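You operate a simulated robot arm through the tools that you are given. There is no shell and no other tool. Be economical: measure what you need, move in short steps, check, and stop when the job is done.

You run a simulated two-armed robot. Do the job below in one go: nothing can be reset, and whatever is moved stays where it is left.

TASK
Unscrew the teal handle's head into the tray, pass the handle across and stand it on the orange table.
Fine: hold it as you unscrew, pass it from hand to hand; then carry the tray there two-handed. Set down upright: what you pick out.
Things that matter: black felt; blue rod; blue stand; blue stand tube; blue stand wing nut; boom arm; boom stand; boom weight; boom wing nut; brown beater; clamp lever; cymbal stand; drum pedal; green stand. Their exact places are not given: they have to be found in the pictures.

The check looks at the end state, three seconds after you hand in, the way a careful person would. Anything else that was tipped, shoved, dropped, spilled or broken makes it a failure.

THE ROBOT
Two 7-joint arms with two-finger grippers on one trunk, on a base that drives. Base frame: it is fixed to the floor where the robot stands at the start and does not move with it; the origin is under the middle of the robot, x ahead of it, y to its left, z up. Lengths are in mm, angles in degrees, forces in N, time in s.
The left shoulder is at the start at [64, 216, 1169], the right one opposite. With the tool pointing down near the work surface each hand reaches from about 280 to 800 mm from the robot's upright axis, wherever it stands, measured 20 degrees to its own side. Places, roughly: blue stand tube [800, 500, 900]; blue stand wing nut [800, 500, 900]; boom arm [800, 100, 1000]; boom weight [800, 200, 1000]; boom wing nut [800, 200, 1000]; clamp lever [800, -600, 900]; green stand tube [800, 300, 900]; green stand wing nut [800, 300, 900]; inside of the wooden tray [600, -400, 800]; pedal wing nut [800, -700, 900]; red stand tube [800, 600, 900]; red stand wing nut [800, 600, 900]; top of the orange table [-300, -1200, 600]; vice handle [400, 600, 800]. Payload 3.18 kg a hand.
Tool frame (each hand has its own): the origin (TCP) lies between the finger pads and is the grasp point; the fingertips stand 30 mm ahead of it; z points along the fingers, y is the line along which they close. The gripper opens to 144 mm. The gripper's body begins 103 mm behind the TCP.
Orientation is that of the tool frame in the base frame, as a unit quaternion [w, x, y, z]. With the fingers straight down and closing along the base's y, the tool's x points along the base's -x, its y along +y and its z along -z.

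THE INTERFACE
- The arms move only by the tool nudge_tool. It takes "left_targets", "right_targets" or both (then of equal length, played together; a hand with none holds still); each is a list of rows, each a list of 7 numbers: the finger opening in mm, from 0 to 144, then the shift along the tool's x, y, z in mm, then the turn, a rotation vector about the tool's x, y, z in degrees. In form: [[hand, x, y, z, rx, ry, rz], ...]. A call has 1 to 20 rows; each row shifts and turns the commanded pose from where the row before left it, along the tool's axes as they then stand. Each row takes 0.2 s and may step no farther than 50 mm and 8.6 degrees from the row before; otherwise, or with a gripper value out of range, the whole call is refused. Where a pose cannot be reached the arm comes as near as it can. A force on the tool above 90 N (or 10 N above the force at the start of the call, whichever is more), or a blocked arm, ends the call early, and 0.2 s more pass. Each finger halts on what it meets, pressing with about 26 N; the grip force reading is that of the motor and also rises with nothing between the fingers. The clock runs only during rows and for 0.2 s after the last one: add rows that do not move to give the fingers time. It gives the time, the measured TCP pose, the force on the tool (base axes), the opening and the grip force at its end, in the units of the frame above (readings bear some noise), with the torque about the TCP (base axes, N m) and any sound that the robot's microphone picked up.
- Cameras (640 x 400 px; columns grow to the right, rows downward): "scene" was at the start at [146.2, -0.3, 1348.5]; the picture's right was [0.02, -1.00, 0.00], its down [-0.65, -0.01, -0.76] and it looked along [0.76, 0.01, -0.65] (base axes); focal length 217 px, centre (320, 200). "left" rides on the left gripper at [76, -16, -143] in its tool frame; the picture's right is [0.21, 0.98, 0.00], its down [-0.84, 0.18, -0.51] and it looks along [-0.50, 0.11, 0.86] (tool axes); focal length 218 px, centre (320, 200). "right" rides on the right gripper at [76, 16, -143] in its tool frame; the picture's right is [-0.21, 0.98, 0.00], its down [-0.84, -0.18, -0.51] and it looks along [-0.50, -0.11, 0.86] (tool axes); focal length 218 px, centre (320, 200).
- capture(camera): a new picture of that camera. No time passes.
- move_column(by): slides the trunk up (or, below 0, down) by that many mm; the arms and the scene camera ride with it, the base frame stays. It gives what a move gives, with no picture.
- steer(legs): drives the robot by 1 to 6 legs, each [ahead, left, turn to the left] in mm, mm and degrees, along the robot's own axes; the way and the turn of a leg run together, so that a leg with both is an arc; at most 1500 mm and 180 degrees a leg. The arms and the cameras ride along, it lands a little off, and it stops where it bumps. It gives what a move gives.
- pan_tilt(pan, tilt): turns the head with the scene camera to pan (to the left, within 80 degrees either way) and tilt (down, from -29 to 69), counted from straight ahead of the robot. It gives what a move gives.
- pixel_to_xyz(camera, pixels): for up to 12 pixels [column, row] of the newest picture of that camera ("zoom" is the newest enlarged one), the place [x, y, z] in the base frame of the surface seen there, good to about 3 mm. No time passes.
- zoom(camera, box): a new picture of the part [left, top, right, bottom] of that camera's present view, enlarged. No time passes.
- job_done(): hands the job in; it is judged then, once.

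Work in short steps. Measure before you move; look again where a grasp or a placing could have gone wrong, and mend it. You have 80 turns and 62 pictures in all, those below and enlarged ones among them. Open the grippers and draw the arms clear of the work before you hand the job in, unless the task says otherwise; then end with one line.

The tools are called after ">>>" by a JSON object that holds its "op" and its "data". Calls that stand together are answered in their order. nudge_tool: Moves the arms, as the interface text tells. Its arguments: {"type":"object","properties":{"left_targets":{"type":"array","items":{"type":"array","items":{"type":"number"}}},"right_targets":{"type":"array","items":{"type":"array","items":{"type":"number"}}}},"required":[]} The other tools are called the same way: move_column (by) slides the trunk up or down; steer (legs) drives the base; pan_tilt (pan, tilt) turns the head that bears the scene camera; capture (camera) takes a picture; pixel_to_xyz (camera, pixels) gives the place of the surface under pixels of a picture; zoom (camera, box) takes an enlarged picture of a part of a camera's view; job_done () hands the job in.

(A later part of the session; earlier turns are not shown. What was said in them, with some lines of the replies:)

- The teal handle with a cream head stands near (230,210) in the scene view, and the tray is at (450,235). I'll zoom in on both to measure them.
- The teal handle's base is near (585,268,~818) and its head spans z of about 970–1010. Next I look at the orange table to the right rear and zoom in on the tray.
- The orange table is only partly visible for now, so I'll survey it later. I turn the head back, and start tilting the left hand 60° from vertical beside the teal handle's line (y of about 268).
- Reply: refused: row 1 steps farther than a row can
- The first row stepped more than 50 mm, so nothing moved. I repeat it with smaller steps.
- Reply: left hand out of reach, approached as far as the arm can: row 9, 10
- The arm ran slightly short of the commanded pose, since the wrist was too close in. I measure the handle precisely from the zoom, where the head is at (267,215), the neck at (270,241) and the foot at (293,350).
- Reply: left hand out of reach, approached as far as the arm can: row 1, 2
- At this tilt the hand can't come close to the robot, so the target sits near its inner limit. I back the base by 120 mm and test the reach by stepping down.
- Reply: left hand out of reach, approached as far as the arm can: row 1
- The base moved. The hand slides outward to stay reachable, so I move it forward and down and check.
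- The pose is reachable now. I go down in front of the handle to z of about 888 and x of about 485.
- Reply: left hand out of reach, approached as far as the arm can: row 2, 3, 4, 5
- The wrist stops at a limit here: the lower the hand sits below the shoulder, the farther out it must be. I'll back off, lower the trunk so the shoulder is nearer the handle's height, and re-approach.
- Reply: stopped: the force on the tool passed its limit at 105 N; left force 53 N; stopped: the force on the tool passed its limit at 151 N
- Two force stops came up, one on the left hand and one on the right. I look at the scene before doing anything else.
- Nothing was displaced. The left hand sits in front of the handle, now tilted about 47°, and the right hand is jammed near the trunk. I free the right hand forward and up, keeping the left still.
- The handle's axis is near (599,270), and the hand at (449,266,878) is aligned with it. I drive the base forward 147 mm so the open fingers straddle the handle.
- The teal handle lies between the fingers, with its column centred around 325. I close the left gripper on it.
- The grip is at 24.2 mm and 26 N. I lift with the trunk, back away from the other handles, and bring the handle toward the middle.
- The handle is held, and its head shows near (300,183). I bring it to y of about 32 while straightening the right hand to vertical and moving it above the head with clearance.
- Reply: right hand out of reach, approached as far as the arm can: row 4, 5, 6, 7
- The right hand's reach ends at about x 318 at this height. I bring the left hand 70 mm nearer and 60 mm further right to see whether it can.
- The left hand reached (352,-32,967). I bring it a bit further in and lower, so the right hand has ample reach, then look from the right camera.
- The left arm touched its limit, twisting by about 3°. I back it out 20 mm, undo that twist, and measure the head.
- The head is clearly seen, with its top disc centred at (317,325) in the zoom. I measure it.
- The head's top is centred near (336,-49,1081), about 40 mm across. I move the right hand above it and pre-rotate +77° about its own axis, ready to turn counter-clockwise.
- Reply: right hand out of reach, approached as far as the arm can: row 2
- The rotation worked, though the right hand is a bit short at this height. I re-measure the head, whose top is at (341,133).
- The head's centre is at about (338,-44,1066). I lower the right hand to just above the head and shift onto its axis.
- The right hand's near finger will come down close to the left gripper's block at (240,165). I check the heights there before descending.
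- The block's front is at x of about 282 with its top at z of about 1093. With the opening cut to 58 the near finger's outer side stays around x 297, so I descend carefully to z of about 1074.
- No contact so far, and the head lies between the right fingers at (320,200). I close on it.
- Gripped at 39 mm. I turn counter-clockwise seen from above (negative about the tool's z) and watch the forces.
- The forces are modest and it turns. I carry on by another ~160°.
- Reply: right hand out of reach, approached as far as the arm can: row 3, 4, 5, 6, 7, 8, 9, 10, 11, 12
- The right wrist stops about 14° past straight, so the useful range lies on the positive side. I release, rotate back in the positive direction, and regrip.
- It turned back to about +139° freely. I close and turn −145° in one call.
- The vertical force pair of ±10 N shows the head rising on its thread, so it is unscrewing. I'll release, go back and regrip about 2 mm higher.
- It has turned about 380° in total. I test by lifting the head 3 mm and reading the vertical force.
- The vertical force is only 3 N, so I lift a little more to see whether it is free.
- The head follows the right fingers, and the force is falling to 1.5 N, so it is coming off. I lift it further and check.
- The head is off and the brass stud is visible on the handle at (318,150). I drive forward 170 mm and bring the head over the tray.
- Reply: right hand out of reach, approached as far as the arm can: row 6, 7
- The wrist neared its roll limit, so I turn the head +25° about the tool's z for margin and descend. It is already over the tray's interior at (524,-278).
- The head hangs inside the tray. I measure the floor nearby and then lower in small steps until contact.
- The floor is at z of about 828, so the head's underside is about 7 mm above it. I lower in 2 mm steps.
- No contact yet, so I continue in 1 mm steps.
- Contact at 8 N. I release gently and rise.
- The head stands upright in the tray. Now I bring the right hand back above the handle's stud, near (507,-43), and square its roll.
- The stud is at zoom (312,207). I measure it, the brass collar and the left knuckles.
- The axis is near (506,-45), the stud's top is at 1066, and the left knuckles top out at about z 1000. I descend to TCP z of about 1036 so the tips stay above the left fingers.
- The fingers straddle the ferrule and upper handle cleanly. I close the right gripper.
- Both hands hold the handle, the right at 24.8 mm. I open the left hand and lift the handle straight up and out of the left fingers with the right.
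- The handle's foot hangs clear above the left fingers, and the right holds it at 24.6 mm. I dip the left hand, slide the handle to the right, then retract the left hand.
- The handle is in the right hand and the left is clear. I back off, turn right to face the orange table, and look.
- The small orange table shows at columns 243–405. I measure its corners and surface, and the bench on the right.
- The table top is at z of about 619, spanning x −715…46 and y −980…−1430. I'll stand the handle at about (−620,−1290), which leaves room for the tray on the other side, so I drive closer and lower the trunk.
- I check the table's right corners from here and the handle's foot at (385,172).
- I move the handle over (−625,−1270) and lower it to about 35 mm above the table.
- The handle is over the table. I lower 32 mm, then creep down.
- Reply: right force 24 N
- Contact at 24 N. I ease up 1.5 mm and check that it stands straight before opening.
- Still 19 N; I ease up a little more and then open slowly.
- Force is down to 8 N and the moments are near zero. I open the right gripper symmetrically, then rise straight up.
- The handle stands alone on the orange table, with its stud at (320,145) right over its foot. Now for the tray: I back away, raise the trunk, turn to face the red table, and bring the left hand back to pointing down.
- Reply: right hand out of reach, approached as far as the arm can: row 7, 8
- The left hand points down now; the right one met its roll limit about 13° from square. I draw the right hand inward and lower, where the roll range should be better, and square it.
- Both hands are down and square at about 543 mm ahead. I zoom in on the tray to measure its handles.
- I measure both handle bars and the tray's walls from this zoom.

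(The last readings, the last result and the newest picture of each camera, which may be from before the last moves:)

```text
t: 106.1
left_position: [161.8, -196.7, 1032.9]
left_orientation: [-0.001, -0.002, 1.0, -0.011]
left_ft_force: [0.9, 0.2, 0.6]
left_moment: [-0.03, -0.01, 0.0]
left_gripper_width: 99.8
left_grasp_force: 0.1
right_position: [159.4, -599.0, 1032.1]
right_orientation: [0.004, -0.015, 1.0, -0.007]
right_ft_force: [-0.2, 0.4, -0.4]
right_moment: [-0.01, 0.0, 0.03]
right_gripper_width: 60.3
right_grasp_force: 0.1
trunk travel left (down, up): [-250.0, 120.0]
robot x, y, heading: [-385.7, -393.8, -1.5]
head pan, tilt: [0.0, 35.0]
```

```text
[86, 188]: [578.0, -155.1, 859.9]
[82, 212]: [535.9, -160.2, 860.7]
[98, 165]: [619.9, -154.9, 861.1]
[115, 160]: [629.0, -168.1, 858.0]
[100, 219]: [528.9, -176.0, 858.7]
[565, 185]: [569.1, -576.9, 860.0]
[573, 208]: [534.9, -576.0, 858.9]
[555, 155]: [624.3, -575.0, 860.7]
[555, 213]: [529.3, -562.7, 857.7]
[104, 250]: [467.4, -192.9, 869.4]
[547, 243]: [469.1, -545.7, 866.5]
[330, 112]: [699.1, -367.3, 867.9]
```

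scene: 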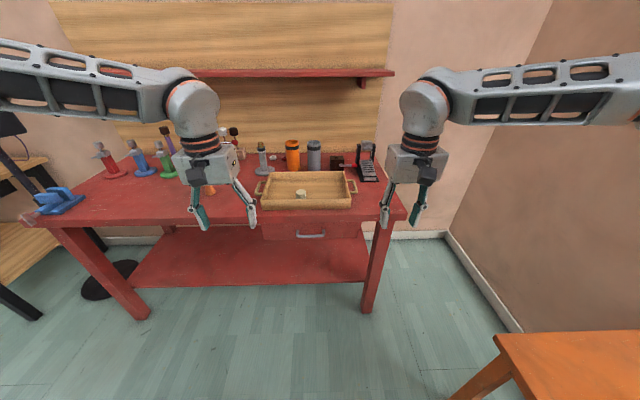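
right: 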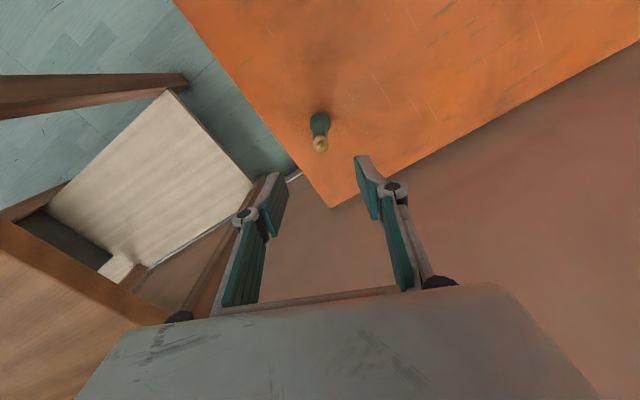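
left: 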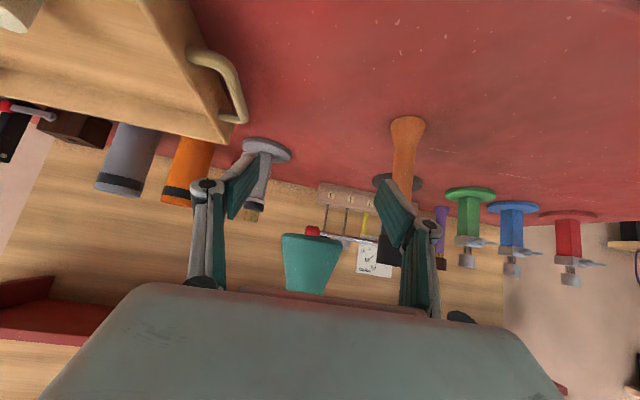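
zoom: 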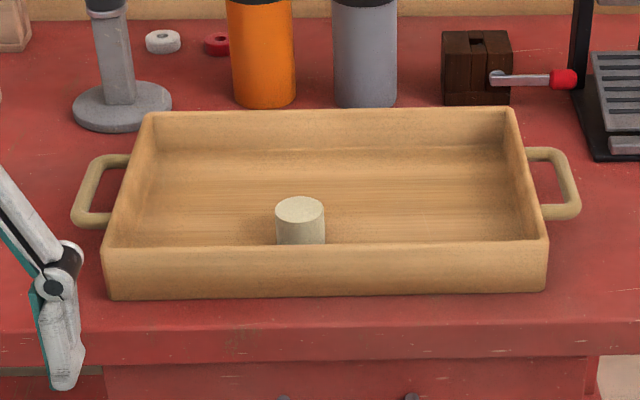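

The bars lie along x at y of about −156 and −577 (centre x 578, top z 860), each with a gap of about 25 mm to the wall. I drive so the hands are above the bars.

>>> {"op": "steer", "data": {"legs": [[0, 0, 1.6], [418, 27, 0]]}}

>>> {"op": "capture", "data": {"camera": "left"}}

>>> {"op": "capture", "data": {"camera": "right"}}

```text
t: 109.1
left_position: [574.4, -157.6, 1032.3]
left_orientation: [-0.002, -0.013, 1.0, -0.011]
left_ft_force: [0.3, 0.0, 0.7]
left_moment: [-0.01, 0.04, -0.02]
left_gripper_width: 100.0
left_grasp_force: 0.1
right_position: [581.5, -560.9, 1032.7]
right_orientation: [0.004, -0.027, 1.0, -0.006]
right_ft_force: [0.2, 0.5, -0.3]
right_moment: [0.01, 0.02, 0.03]
right_gripper_width: 60.3
right_grasp_force: 0.0
trunk travel left (down, up): [-250.0, 120.0]
robot x, y, heading: [33.3, -367.2, -0.4]
head pan, tilt: [0.0, 35.0]
```

```text
20 pictures are left
```

left: 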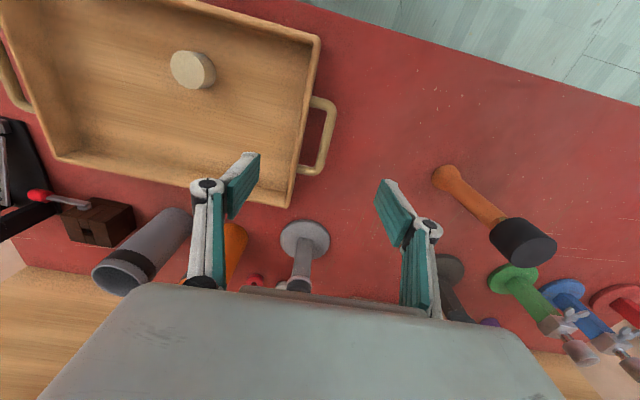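

```text
19 pictures are left
```

right: 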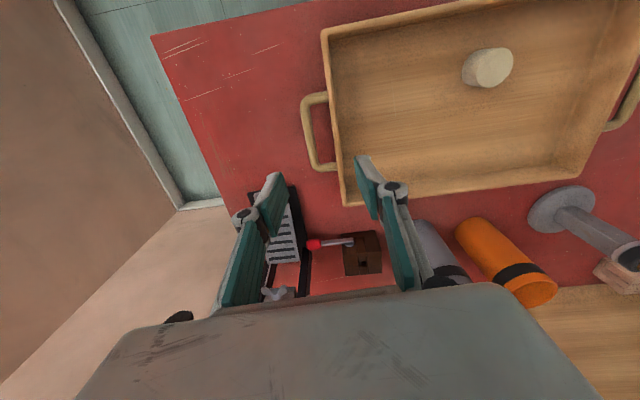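

I measure the bars in both hand views, the left near (326,138) and the right near (308,130).

>>> {"op": "pixel_to_xyz", "data": {"camera": "left", "pixels": [[326, 138], [332, 112], [320, 162], [308, 140], [316, 70], [310, 105]]}}

>>> {"op": "pixel_to_xyz", "data": {"camera": "right", "pixels": [[308, 132], [305, 110], [313, 158], [320, 130], [333, 120], [334, 150]]}}

```text
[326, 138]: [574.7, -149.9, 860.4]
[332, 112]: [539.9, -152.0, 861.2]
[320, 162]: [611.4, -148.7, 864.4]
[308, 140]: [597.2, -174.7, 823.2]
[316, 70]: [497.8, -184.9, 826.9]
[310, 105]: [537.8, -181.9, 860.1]
```

```text
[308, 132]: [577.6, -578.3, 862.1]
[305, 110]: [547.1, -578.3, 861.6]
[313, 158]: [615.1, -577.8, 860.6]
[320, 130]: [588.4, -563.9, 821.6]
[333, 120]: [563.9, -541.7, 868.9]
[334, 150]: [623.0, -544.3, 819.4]
```

I align both hands over the bars, narrow the openings to 32, and descend to z of about 915.

>>> {"op": "nudge_tool", "data": {"left_targets": [[60, 0, 0, 0, -1.26, -0.2, 1.5], [32, -3, 6, 0, 0, 0, 0], [32, 0, 0, 39, 0, 0, 0], [32, 0, 0, 39, 0, 0, 0], [32, 0, 0, 39, 0, 0, 0], [32, 0, 0, 0, 0, 0, 0]], "right_targets": [[60, 0, 0, 0, -0.7, 0.46, 3.1], [32, 4.5, -17, 0, 0, 0, 0], [32, 0, 0, 39, 0, 0, 0], [32, 0, 0, 39, 0, 0, 0], [32, 0, 0, 39, 0, 0, 0], [32, 0, 0, 0, 0, 0, 0]]}}

>>> {"op": "capture", "data": {"camera": "left"}}

>>> {"op": "capture", "data": {"camera": "right"}}

```text
t: 110.5
left_position: [578.8, -150.9, 917.6]
left_orientation: [0.002, 0.001, 1.0, 0.0]
left_ft_force: [0.2, -0.7, 0.0]
left_moment: [-0.03, -0.04, 0.01]
left_gripper_width: 32.0
left_grasp_force: 0.1
right_position: [575.3, -580.6, 917.3]
right_orientation: [0.001, 0.0, 1.0, -0.001]
right_ft_force: [0.5, -0.3, 0.3]
right_moment: [0.01, -0.02, 0.02]
right_gripper_width: 32.0
right_grasp_force: 0.1
trunk travel left (down, up): [-250.0, 120.0]
robot x, y, heading: [34.4, -366.1, -0.5]
head pan, tilt: [0.0, 35.0]
```

```text
18 pictures are left
```

left: 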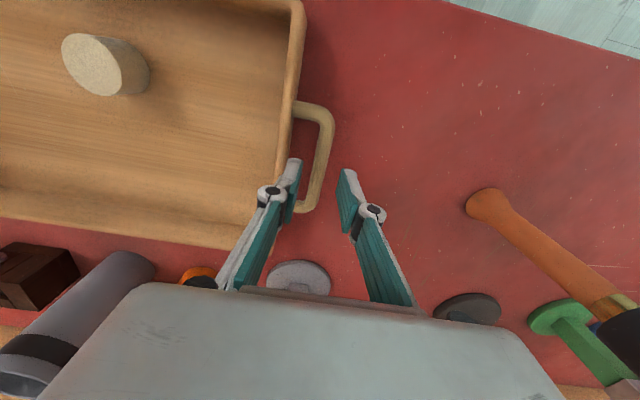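

```text
17 pictures are left
```

right: 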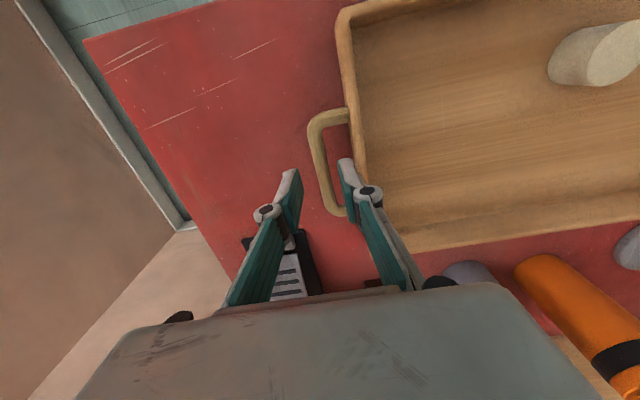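

The fingers look to straddle the bars; I re-measure the bars and walls from these closer views before going down.

>>> {"op": "pixel_to_xyz", "data": {"camera": "left", "pixels": [[328, 135], [323, 160], [317, 185], [301, 80], [295, 102], [310, 130]]}}

>>> {"op": "pixel_to_xyz", "data": {"camera": "right", "pixels": [[313, 135], [317, 160], [324, 185], [344, 80], [346, 100], [356, 130]]}}

```text
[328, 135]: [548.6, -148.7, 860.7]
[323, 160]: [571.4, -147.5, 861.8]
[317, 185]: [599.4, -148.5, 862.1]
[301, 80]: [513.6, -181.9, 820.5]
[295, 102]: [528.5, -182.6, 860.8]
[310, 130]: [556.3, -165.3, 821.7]
```

```text
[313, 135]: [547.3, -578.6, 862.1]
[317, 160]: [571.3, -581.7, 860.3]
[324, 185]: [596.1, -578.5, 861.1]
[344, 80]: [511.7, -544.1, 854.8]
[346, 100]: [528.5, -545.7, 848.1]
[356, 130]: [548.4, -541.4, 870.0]
```

The bars are at y of −149 and −579.5, with the walls about 34 mm inside; the inner fingers will fit. I descend to z of about 858.

>>> {"op": "nudge_tool", "data": {"left_targets": [[32, 0, 1.5, 20, 0, 0, 0], [32, 0, 0, 20, 0, 0, 0], [32, 0, 0, 18, 0, 0, 0], [32, 0, 0, 0, 0, 0, 0]], "right_targets": [[32, 0, 1, 20, 0, 0, 0], [32, 0, 0, 20, 0, 0, 0], [32, 0, 0, 18, 0, 0, 0], [32, 0, 0, 0, 0, 0, 0]]}}

```text
t: 111.5
left_position: [577.3, -149.9, 858.7]
left_orientation: [0.0, 0.001, 1.0, -0.001]
left_ft_force: [0.3, 0.9, -0.2]
left_moment: [-0.05, 0.01, 0.01]
left_gripper_width: 31.0
left_grasp_force: 0.1
right_position: [576.3, -577.1, 856.5]
right_orientation: [0.002, 0.001, 1.0, 0.0]
right_ft_force: [0.2, -3.5, -0.4]
right_moment: [0.06, 0.02, 0.02]
right_gripper_width: 29.8
right_grasp_force: 0.1
trunk travel left (down, up): [-250.0, 120.0]
robot x, y, heading: [34.4, -369.8, -0.4]
head pan, tilt: [0.0, 35.0]
```

No resistance to the descent. I close both grippers on the bars.

>>> {"op": "nudge_tool", "data": {"left_targets": [[20, 0, 0, 0, 0, 0, 0], [10, 0, 0, 0, 0, 0, 0], [0, 0, 0, 0, 0, 0, 0], [0, 0, 0, 0, 0, 0, 0]], "right_targets": [[20, 0, 0, 0, 0, 0, 0], [10, 0, 0, 0, 0, 0, 0], [0, 0, 0, 0, 0, 0, 0], [0, 0, 0, 0, 0, 0, 0]]}}

>>> {"op": "zoom", "data": {"camera": "scene", "box": [180, 160, 460, 335]}}

```text
t: 112.5
left_position: [577.6, -149.1, 858.7]
left_orientation: [0.0, 0.001, 1.0, -0.002]
left_ft_force: [0.4, -9.1, 0.0]
left_moment: [-0.08, -0.01, -0.24]
left_gripper_width: 12.7
left_grasp_force: 25.7
right_position: [576.4, -575.9, 857.5]
right_orientation: [0.0, -0.001, 1.0, -0.001]
right_ft_force: [-0.5, 8.9, -0.2]
right_moment: [0.04, -0.15, 0.57]
right_gripper_width: 12.6
right_grasp_force: 26.4
trunk travel left (down, up): [-250.0, 120.0]
robot x, y, heading: [34.9, -366.1, -0.3]
head pan, tilt: [0.0, 35.0]
```

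```text
2.29 times, centred on (320, 248) of scene
```

zoom: 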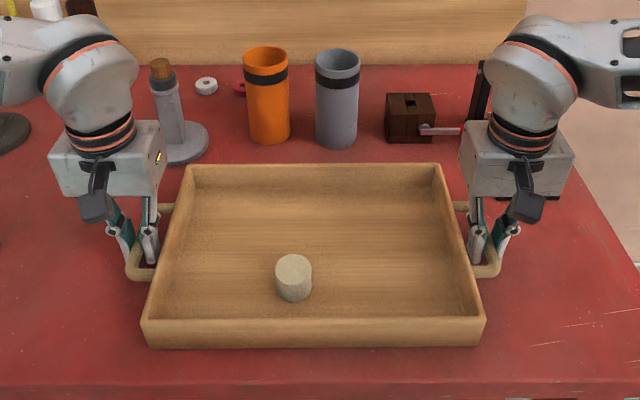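

Both bars are gripped at 12.7 mm and 12.6 mm. I lift with the trunk by 20 mm and check that the loads are even.

>>> {"op": "move_column", "data": {"by": 20}}

```text
t: 113.1
left_position: [576.8, -150.3, 876.3]
left_orientation: [0.0, 0.002, 1.0, -0.001]
left_ft_force: [0.6, -11.6, -2.3]
left_moment: [-0.07, -0.05, -0.19]
left_gripper_width: 12.7
left_grasp_force: 25.8
right_position: [576.9, -575.9, 876.0]
right_orientation: [-0.002, 0.0, 1.0, -0.001]
right_ft_force: [-0.9, 11.1, -3.2]
right_moment: [0.01, 0.13, 0.55]
right_gripper_width: 12.4
right_grasp_force: 26.4
trunk travel left (down, up): [-270.0, 100.0]
robot x, y, heading: [38.1, -368.7, -0.5]
head pan, tilt: [0.0, 35.0]
```

The load is light and even at about 3 N each. I lift another 70 mm and look.

>>> {"op": "move_column", "data": {"by": 70}}

>>> {"op": "capture", "data": {"camera": "scene"}}

```text
t: 114.2
left_position: [577.1, -150.4, 946.8]
left_orientation: [0.0, 0.0, 1.0, 0.0]
left_ft_force: [1.8, -17.0, -3.3]
left_moment: [-0.07, 0.09, -0.22]
left_gripper_width: 12.7
left_grasp_force: 25.9
right_position: [577.1, -576.6, 947.3]
right_orientation: [0.0, 0.0, 1.0, -0.001]
right_ft_force: [-1.1, 16.9, -2.1]
right_moment: [0.04, -0.03, 0.53]
right_gripper_width: 12.6
right_grasp_force: 26.0
trunk travel left (down, up): [-340.0, 30.0]
robot x, y, heading: [34.7, -368.5, -0.1]
head pan, tilt: [0.0, 35.0]
```

```text
15 pictures are left
```

scene: 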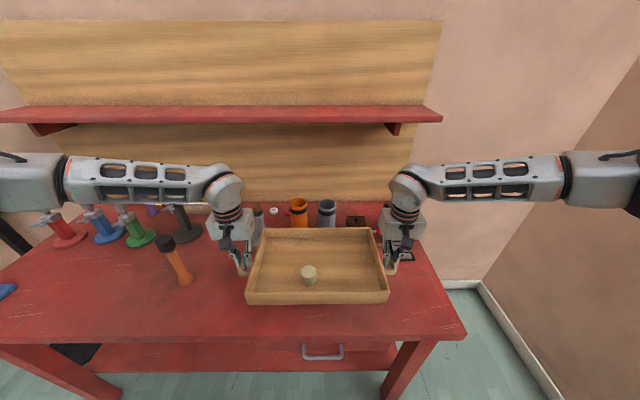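

The tray hangs level with the head standing in it. I ease the 17 N lateral pull by 1 mm on each side, then back off and turn toward the orange table.

>>> {"op": "nudge_tool", "data": {"left_targets": [[0, 0, -1, 0, 0, 0, 0]], "right_targets": [[0, 0, 1, 0, 0, 0, 0]]}}

>>> {"op": "steer", "data": {"legs": [[-285, 0, 0], [0, 0, -45], [0, 0, -45]]}}

>>> {"op": "pan_tilt", "data": {"pan": 0, "tilt": 42}}

>>> {"op": "capture", "data": {"camera": "scene"}}

```text
t: 114.6
left_position: [577.8, -149.9, 947.8]
left_orientation: [0.0, 0.0, 1.0, 0.0]
left_ft_force: [0.8, -8.3, -3.4]
left_moment: [-0.11, -0.02, -0.34]
left_gripper_width: 12.6
left_grasp_force: 26.2
right_position: [576.1, -575.5, 946.9]
right_orientation: [-0.001, 0.001, 1.0, -0.001]
right_ft_force: [-0.5, 7.9, -2.8]
right_moment: [0.03, 0.06, 0.61]
right_gripper_width: 12.5
right_grasp_force: 25.5
trunk travel left (down, up): [-340.0, 30.0]
robot x, y, heading: [35.6, -365.3, -0.4]
head pan, tilt: [0.0, 35.0]
```

```text
t: 120.8
left_position: [-43.7, -914.3, 946.6]
left_orientation: [0.0, 0.713, 0.701, 0.001]
left_ft_force: [27.9, -0.8, -2.8]
left_moment: [0.04, -0.15, -0.37]
left_gripper_width: 12.7
left_grasp_force: 26.2
right_position: [-470.9, -904.8, 947.4]
right_orientation: [-0.001, 0.715, 0.699, -0.001]
right_ft_force: [-27.7, 1.0, -2.3]
right_moment: [-0.01, 0.1, 0.56]
right_gripper_width: 12.8
right_grasp_force: 26.1
trunk travel left (down, up): [-340.0, 30.0]
robot x, y, heading: [-250.7, -368.8, -91.5]
head pan, tilt: [0.0, 35.0]
```

```text
t: 121.5
left_position: [-44.1, -913.9, 946.7]
left_orientation: [0.0, 0.713, 0.701, 0.0]
left_ft_force: [1.2, -0.2, -3.3]
left_moment: [0.03, -0.02, -0.36]
left_gripper_width: 12.7
left_grasp_force: 26.1
right_position: [-468.9, -904.2, 946.9]
right_orientation: [-0.001, 0.714, 0.7, -0.001]
right_ft_force: [-1.5, 0.5, -2.6]
right_moment: [0.02, 0.03, 0.63]
right_gripper_width: 12.6
right_grasp_force: 26.4
trunk travel left (down, up): [-340.0, 30.0]
robot x, y, heading: [-251.9, -368.1, -91.5]
head pan, tilt: [0.0, 42.0]
```

```text
14 pictures are left
```

scene: 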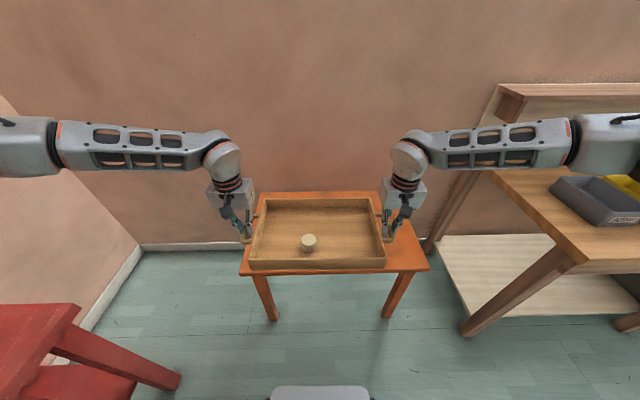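

The tray is steady with the head upright in it. Before driving in, I measure where the elbows are relative to the bench and the red table.

>>> {"op": "pixel_to_xyz", "data": {"camera": "scene", "pixels": [[605, 150], [635, 150], [20, 150], [580, 250], [500, 95], [78, 308], [320, 268], [425, 268], [580, 222]]}}

```text
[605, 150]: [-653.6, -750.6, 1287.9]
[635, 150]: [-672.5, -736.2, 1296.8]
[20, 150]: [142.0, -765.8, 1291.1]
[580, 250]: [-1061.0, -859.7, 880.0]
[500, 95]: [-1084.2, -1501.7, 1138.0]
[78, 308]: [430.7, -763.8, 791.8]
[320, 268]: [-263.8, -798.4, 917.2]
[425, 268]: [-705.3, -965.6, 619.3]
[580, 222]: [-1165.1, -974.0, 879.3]
```

Plenty of clearance. I straighten the heading, drive in 235 mm, and lower the trunk by 240 mm.

>>> {"op": "steer", "data": {"legs": [[0, 0, 1.5], [235, 0, 0]]}}

>>> {"op": "move_column", "data": {"by": -240}}

>>> {"op": "capture", "data": {"camera": "scene"}}

```text
t: 123.6
left_position: [-29.8, -1147.2, 946.8]
left_orientation: [0.001, 0.705, 0.709, 0.0]
left_ft_force: [3.1, 0.1, -4.0]
left_moment: [0.04, -0.04, -0.35]
left_gripper_width: 12.6
left_grasp_force: 25.7
right_position: [-455.8, -1150.0, 947.1]
right_orientation: [-0.001, 0.705, 0.709, -0.001]
right_ft_force: [-3.5, -0.3, -3.4]
right_moment: [0.02, 0.0, 0.61]
right_gripper_width: 12.5
right_grasp_force: 26.3
trunk travel left (down, up): [-340.0, 30.0]
robot x, y, heading: [-251.8, -607.0, -89.9]
head pan, tilt: [0.0, 42.0]
```

```text
t: 126.1
left_position: [-30.1, -1147.3, 709.0]
left_orientation: [0.002, 0.705, 0.709, -0.001]
left_ft_force: [2.1, -0.2, -2.3]
left_moment: [-0.07, 0.01, -0.33]
left_gripper_width: 12.8
left_grasp_force: 25.6
right_position: [-454.8, -1148.6, 709.0]
right_orientation: [0.0, 0.706, 0.708, -0.003]
right_ft_force: [-0.5, 0.7, -2.8]
right_moment: [0.06, 0.06, 0.63]
right_gripper_width: 12.6
right_grasp_force: 25.8
trunk travel left (down, up): [-100.0, 270.0]
robot x, y, heading: [-248.3, -605.1, -89.7]
head pan, tilt: [0.0, 42.0]
```

```text
13 pictures are left
```

scene: 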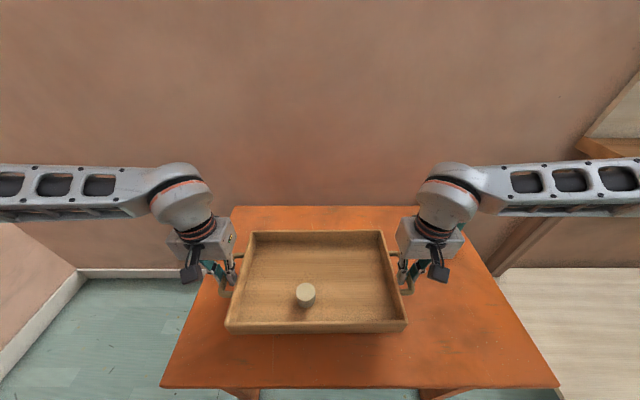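

The tray is well over the table. I lower another 44 mm.

>>> {"op": "move_column", "data": {"by": -44}}

>>> {"op": "move_column", "data": {"by": -4}}

```text
t: 127.0
left_position: [-29.9, -1147.2, 662.3]
left_orientation: [0.001, 0.704, 0.71, 0.0]
left_ft_force: [0.5, -0.7, -2.7]
left_moment: [-0.29, -0.01, -0.32]
left_gripper_width: 12.7
left_grasp_force: 25.9
right_position: [-455.7, -1150.1, 663.4]
right_orientation: [-0.001, 0.706, 0.708, -0.001]
right_ft_force: [-1.5, 0.9, -2.2]
right_moment: [0.3, 0.02, 0.57]
right_gripper_width: 12.5
right_grasp_force: 26.2
trunk travel left (down, up): [-56.0, 314.0]
robot x, y, heading: [-254.0, -607.1, -90.0]
head pan, tilt: [0.0, 42.0]
```

```text
t: 127.5
left_position: [-29.0, -1146.4, 659.4]
left_orientation: [0.0, 0.705, 0.709, 0.0]
left_ft_force: [1.6, 0.8, 1.5]
left_moment: [-0.2, 0.01, -0.3]
left_gripper_width: 12.7
left_grasp_force: 26.1
right_position: [-456.2, -1148.2, 658.8]
right_orientation: [-0.002, 0.705, 0.709, -0.001]
right_ft_force: [-1.3, 0.3, -2.9]
right_moment: [0.79, 0.09, 0.61]
right_gripper_width: 12.6
right_grasp_force: 26.2
trunk travel left (down, up): [-52.0, 318.0]
robot x, y, heading: [-253.3, -603.2, -90.0]
head pan, tilt: [0.0, 42.0]
```

The left side is touching and the right is nearly down. I lower 2 mm more.

>>> {"op": "move_column", "data": {"by": -2}}

```text
t: 128.0
left_position: [-30.9, -1148.1, 658.5]
left_orientation: [0.001, 0.705, 0.71, -0.002]
left_ft_force: [3.9, -1.7, 12.0]
left_moment: [0.48, -0.01, -0.39]
left_gripper_width: 12.5
left_grasp_force: 26.1
right_position: [-455.6, -1147.7, 658.3]
right_orientation: [-0.002, 0.705, 0.709, -0.001]
right_ft_force: [-2.6, 1.1, -1.5]
right_moment: [0.66, 0.08, 0.53]
right_gripper_width: 12.4
right_grasp_force: 26.4
trunk travel left (down, up): [-50.0, 320.0]
robot x, y, heading: [-247.7, -606.6, -90.2]
head pan, tilt: [0.0, 42.0]
```

The left end bears 12 N while the right still carries a little, so I lower only the right hand by 2 mm.

>>> {"op": "nudge_tool", "data": {"right_targets": [[0, 0, 0, 1, 0, 0, 0], [0, 0, 0, 1, 0, 0, 0]]}}

```text
t: 128.6
left_position: [-28.6, -1147.6, 658.2]
left_orientation: [0.001, 0.705, 0.709, -0.001]
left_ft_force: [3.4, -5.3, 7.4]
left_moment: [0.17, -0.01, -0.36]
left_gripper_width: 12.3
left_grasp_force: 25.9
right_position: [-455.6, -1148.9, 657.3]
right_orientation: [0.0, 0.706, 0.708, -0.002]
right_ft_force: [-6.4, 3.2, 14.1]
right_moment: [0.61, 0.06, 0.65]
right_gripper_width: 12.6
right_grasp_force: 26.1
trunk travel left (down, up): [-50.0, 320.0]
robot x, y, heading: [-250.6, -600.8, -89.8]
head pan, tilt: [0.0, 42.0]
```

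Both ends rest on the table. I open both grippers to 28 (the inner fingers still clear the walls) and rise straight up.

>>> {"op": "nudge_tool", "data": {"left_targets": [[20, 0, 0, 0, 0, 0, 0], [28, 0, 0, 0, 0, 0, 0], [28, 0, 0, 0, 0, 0, 0], [28, 0, 0, -10, 0, 0, 0], [28, 0, 0, -20, 0, 0, 0], [28, 0, 0, -30, 0, 0, 0], [28, 0, 0, -40, 0, 0, 0], [28, 0, 0, -40, 0, 0, 0]], "right_targets": [[20, 0, 0, 0, 0, 0, 0], [28, 0, 0, 0, 0, 0, 0], [28, 0, 0, 0, 0, 0, 0], [28, 0, 0, -10, 0, 0, 0], [28, 0, 0, -20, 0, 0, 0], [28, 0, 0, -30, 0, 0, 0], [28, 0, 0, -40, 0, 0, 0], [28, 0, 0, -40, 0, 0, 0]]}}

>>> {"op": "move_column", "data": {"by": 150}}

>>> {"op": "capture", "data": {"camera": "scene"}}

```text
t: 130.4
left_position: [-30.4, -1146.5, 799.7]
left_orientation: [0.0, 0.705, 0.709, 0.0]
left_ft_force: [0.1, 0.1, 1.6]
left_moment: [-0.02, 0.02, -0.02]
left_gripper_width: 27.9
left_grasp_force: 0.2
right_position: [-454.9, -1147.6, 796.1]
right_orientation: [0.0, 0.706, 0.708, -0.002]
right_ft_force: [0.1, 0.3, -0.4]
right_moment: [-0.01, -0.02, 0.0]
right_gripper_width: 28.0
right_grasp_force: 0.0
trunk travel left (down, up): [-50.0, 320.0]
robot x, y, heading: [-253.6, -606.1, -89.8]
head pan, tilt: [0.0, 42.0]
```

```text
t: 132.2
left_position: [-30.9, -1147.6, 945.2]
left_orientation: [-0.001, 0.705, 0.709, 0.001]
left_ft_force: [0.9, 1.1, -1.2]
left_moment: [0.0, -0.01, 0.0]
left_gripper_width: 27.9
left_grasp_force: 0.0
right_position: [-456.6, -1149.5, 943.6]
right_orientation: [-0.002, 0.705, 0.709, 0.0]
right_ft_force: [-0.2, 0.6, -0.4]
right_moment: [0.01, 0.01, -0.01]
right_gripper_width: 28.1
right_grasp_force: 0.1
trunk travel left (down, up): [-200.0, 170.0]
robot x, y, heading: [-249.7, -606.5, -90.0]
head pan, tilt: [0.0, 42.0]
```

```text
12 pictures are left
```

scene: 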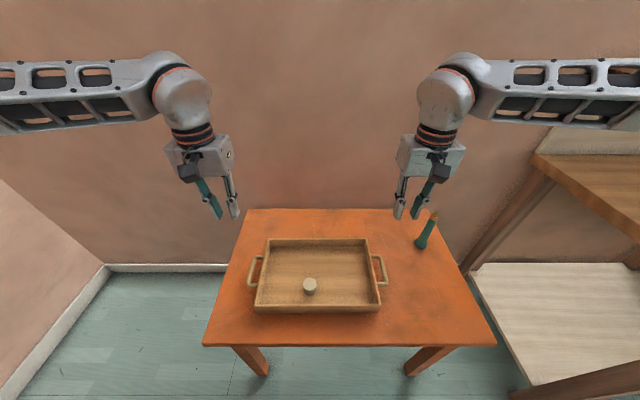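

The tray rests on the orange table with the head upright in it, and the handle stands at (427,230). I open the grippers, back away clear of the table, and take a last look.

>>> {"op": "steer", "data": {"legs": [[-300, 0, 0]]}}

>>> {"op": "nudge_tool", "data": {"left_targets": [[120, 0, 0, 0, 0, 0, 0], [120, 0, 0, 0, 0, 0, 0], [120, 0, 0, 0, 0, 0, 0]], "right_targets": [[120, 0, 0, 0, 0, 0, 0], [120, 0, 0, 0, 0, 0, 0], [120, 0, 0, 0, 0, 0, 0]]}}

>>> {"op": "zoom", "data": {"camera": "scene", "box": [200, 130, 480, 305]}}

>>> {"op": "pan_tilt", "data": {"pan": 75, "tilt": 30}}

>>> {"op": "capture", "data": {"camera": "scene"}}

```text
t: 134.2
left_position: [-28.2, -842.9, 946.7]
left_orientation: [0.0, 0.704, 0.71, 0.0]
left_ft_force: [0.2, 0.8, 1.3]
left_moment: [0.01, 0.0, -0.01]
left_gripper_width: 27.8
left_grasp_force: 0.1
right_position: [-454.6, -846.2, 944.1]
right_orientation: [-0.002, 0.705, 0.709, -0.001]
right_ft_force: [0.6, 0.4, -0.4]
right_moment: [-0.02, 0.0, -0.02]
right_gripper_width: 27.9
right_grasp_force: 0.0
trunk travel left (down, up): [-200.0, 170.0]
robot x, y, heading: [-251.2, -300.2, -89.8]
head pan, tilt: [0.0, 42.0]
```

```text
t: 135.0
left_position: [-28.7, -844.5, 946.2]
left_orientation: [0.0, 0.704, 0.71, 0.0]
left_ft_force: [1.6, -0.3, 0.7]
left_moment: [0.0, 0.02, -0.01]
left_gripper_width: 119.8
left_grasp_force: 0.0
right_position: [-454.5, -847.2, 944.5]
right_orientation: [-0.001, 0.705, 0.709, 0.0]
right_ft_force: [0.1, -0.3, -0.9]
right_moment: [-0.01, 0.0, 0.02]
right_gripper_width: 119.8
right_grasp_force: 0.0
trunk travel left (down, up): [-200.0, 170.0]
robot x, y, heading: [-249.8, -303.4, -90.1]
head pan, tilt: [0.0, 42.0]
```

```text
2.29 times, centred on (340, 218) of scene
```

zoom: 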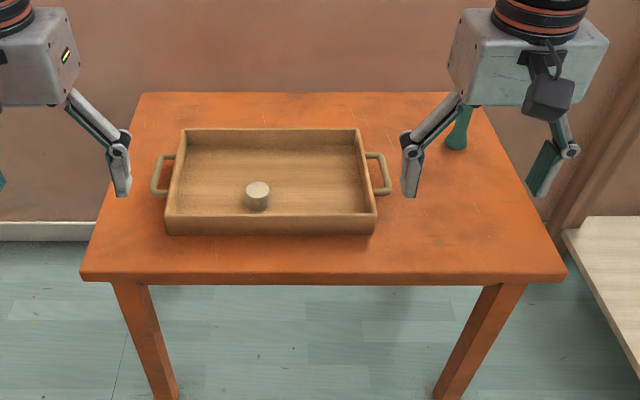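

```text
t: 136.5
left_position: [-28.8, -843.7, 947.7]
left_orientation: [0.0, 0.704, 0.71, 0.0]
left_ft_force: [-0.4, -0.9, 0.2]
left_moment: [0.01, 0.0, 0.01]
left_gripper_width: 119.9
left_grasp_force: 0.0
right_position: [-454.1, -846.6, 945.6]
right_orientation: [-0.001, 0.704, 0.71, -0.001]
right_ft_force: [0.1, -0.6, 1.0]
right_moment: [0.0, 0.0, -0.03]
right_gripper_width: 120.1
right_grasp_force: 0.1
trunk travel left (down, up): [-200.0, 170.0]
robot x, y, heading: [-250.7, -300.7, -90.1]
head pan, tilt: [75.0, 30.0]
```

```text
10 pictures are left
```

scene: 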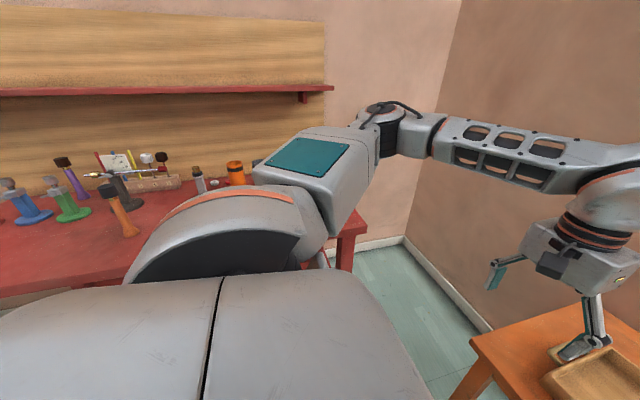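

Everything else stands as it was; the tray with the upright head and the standing handle are on the orange table, and the hands are open and clear. I hand in.

>>> {"op": "job_done", "data": {}}

```text
The job is handed in.
```

The teal handle's head is unscrewed and standing upright in the tray. The handle was passed from the left hand to the right and stands on the orange table, and the tray was carried there two-handed and set down beside it.
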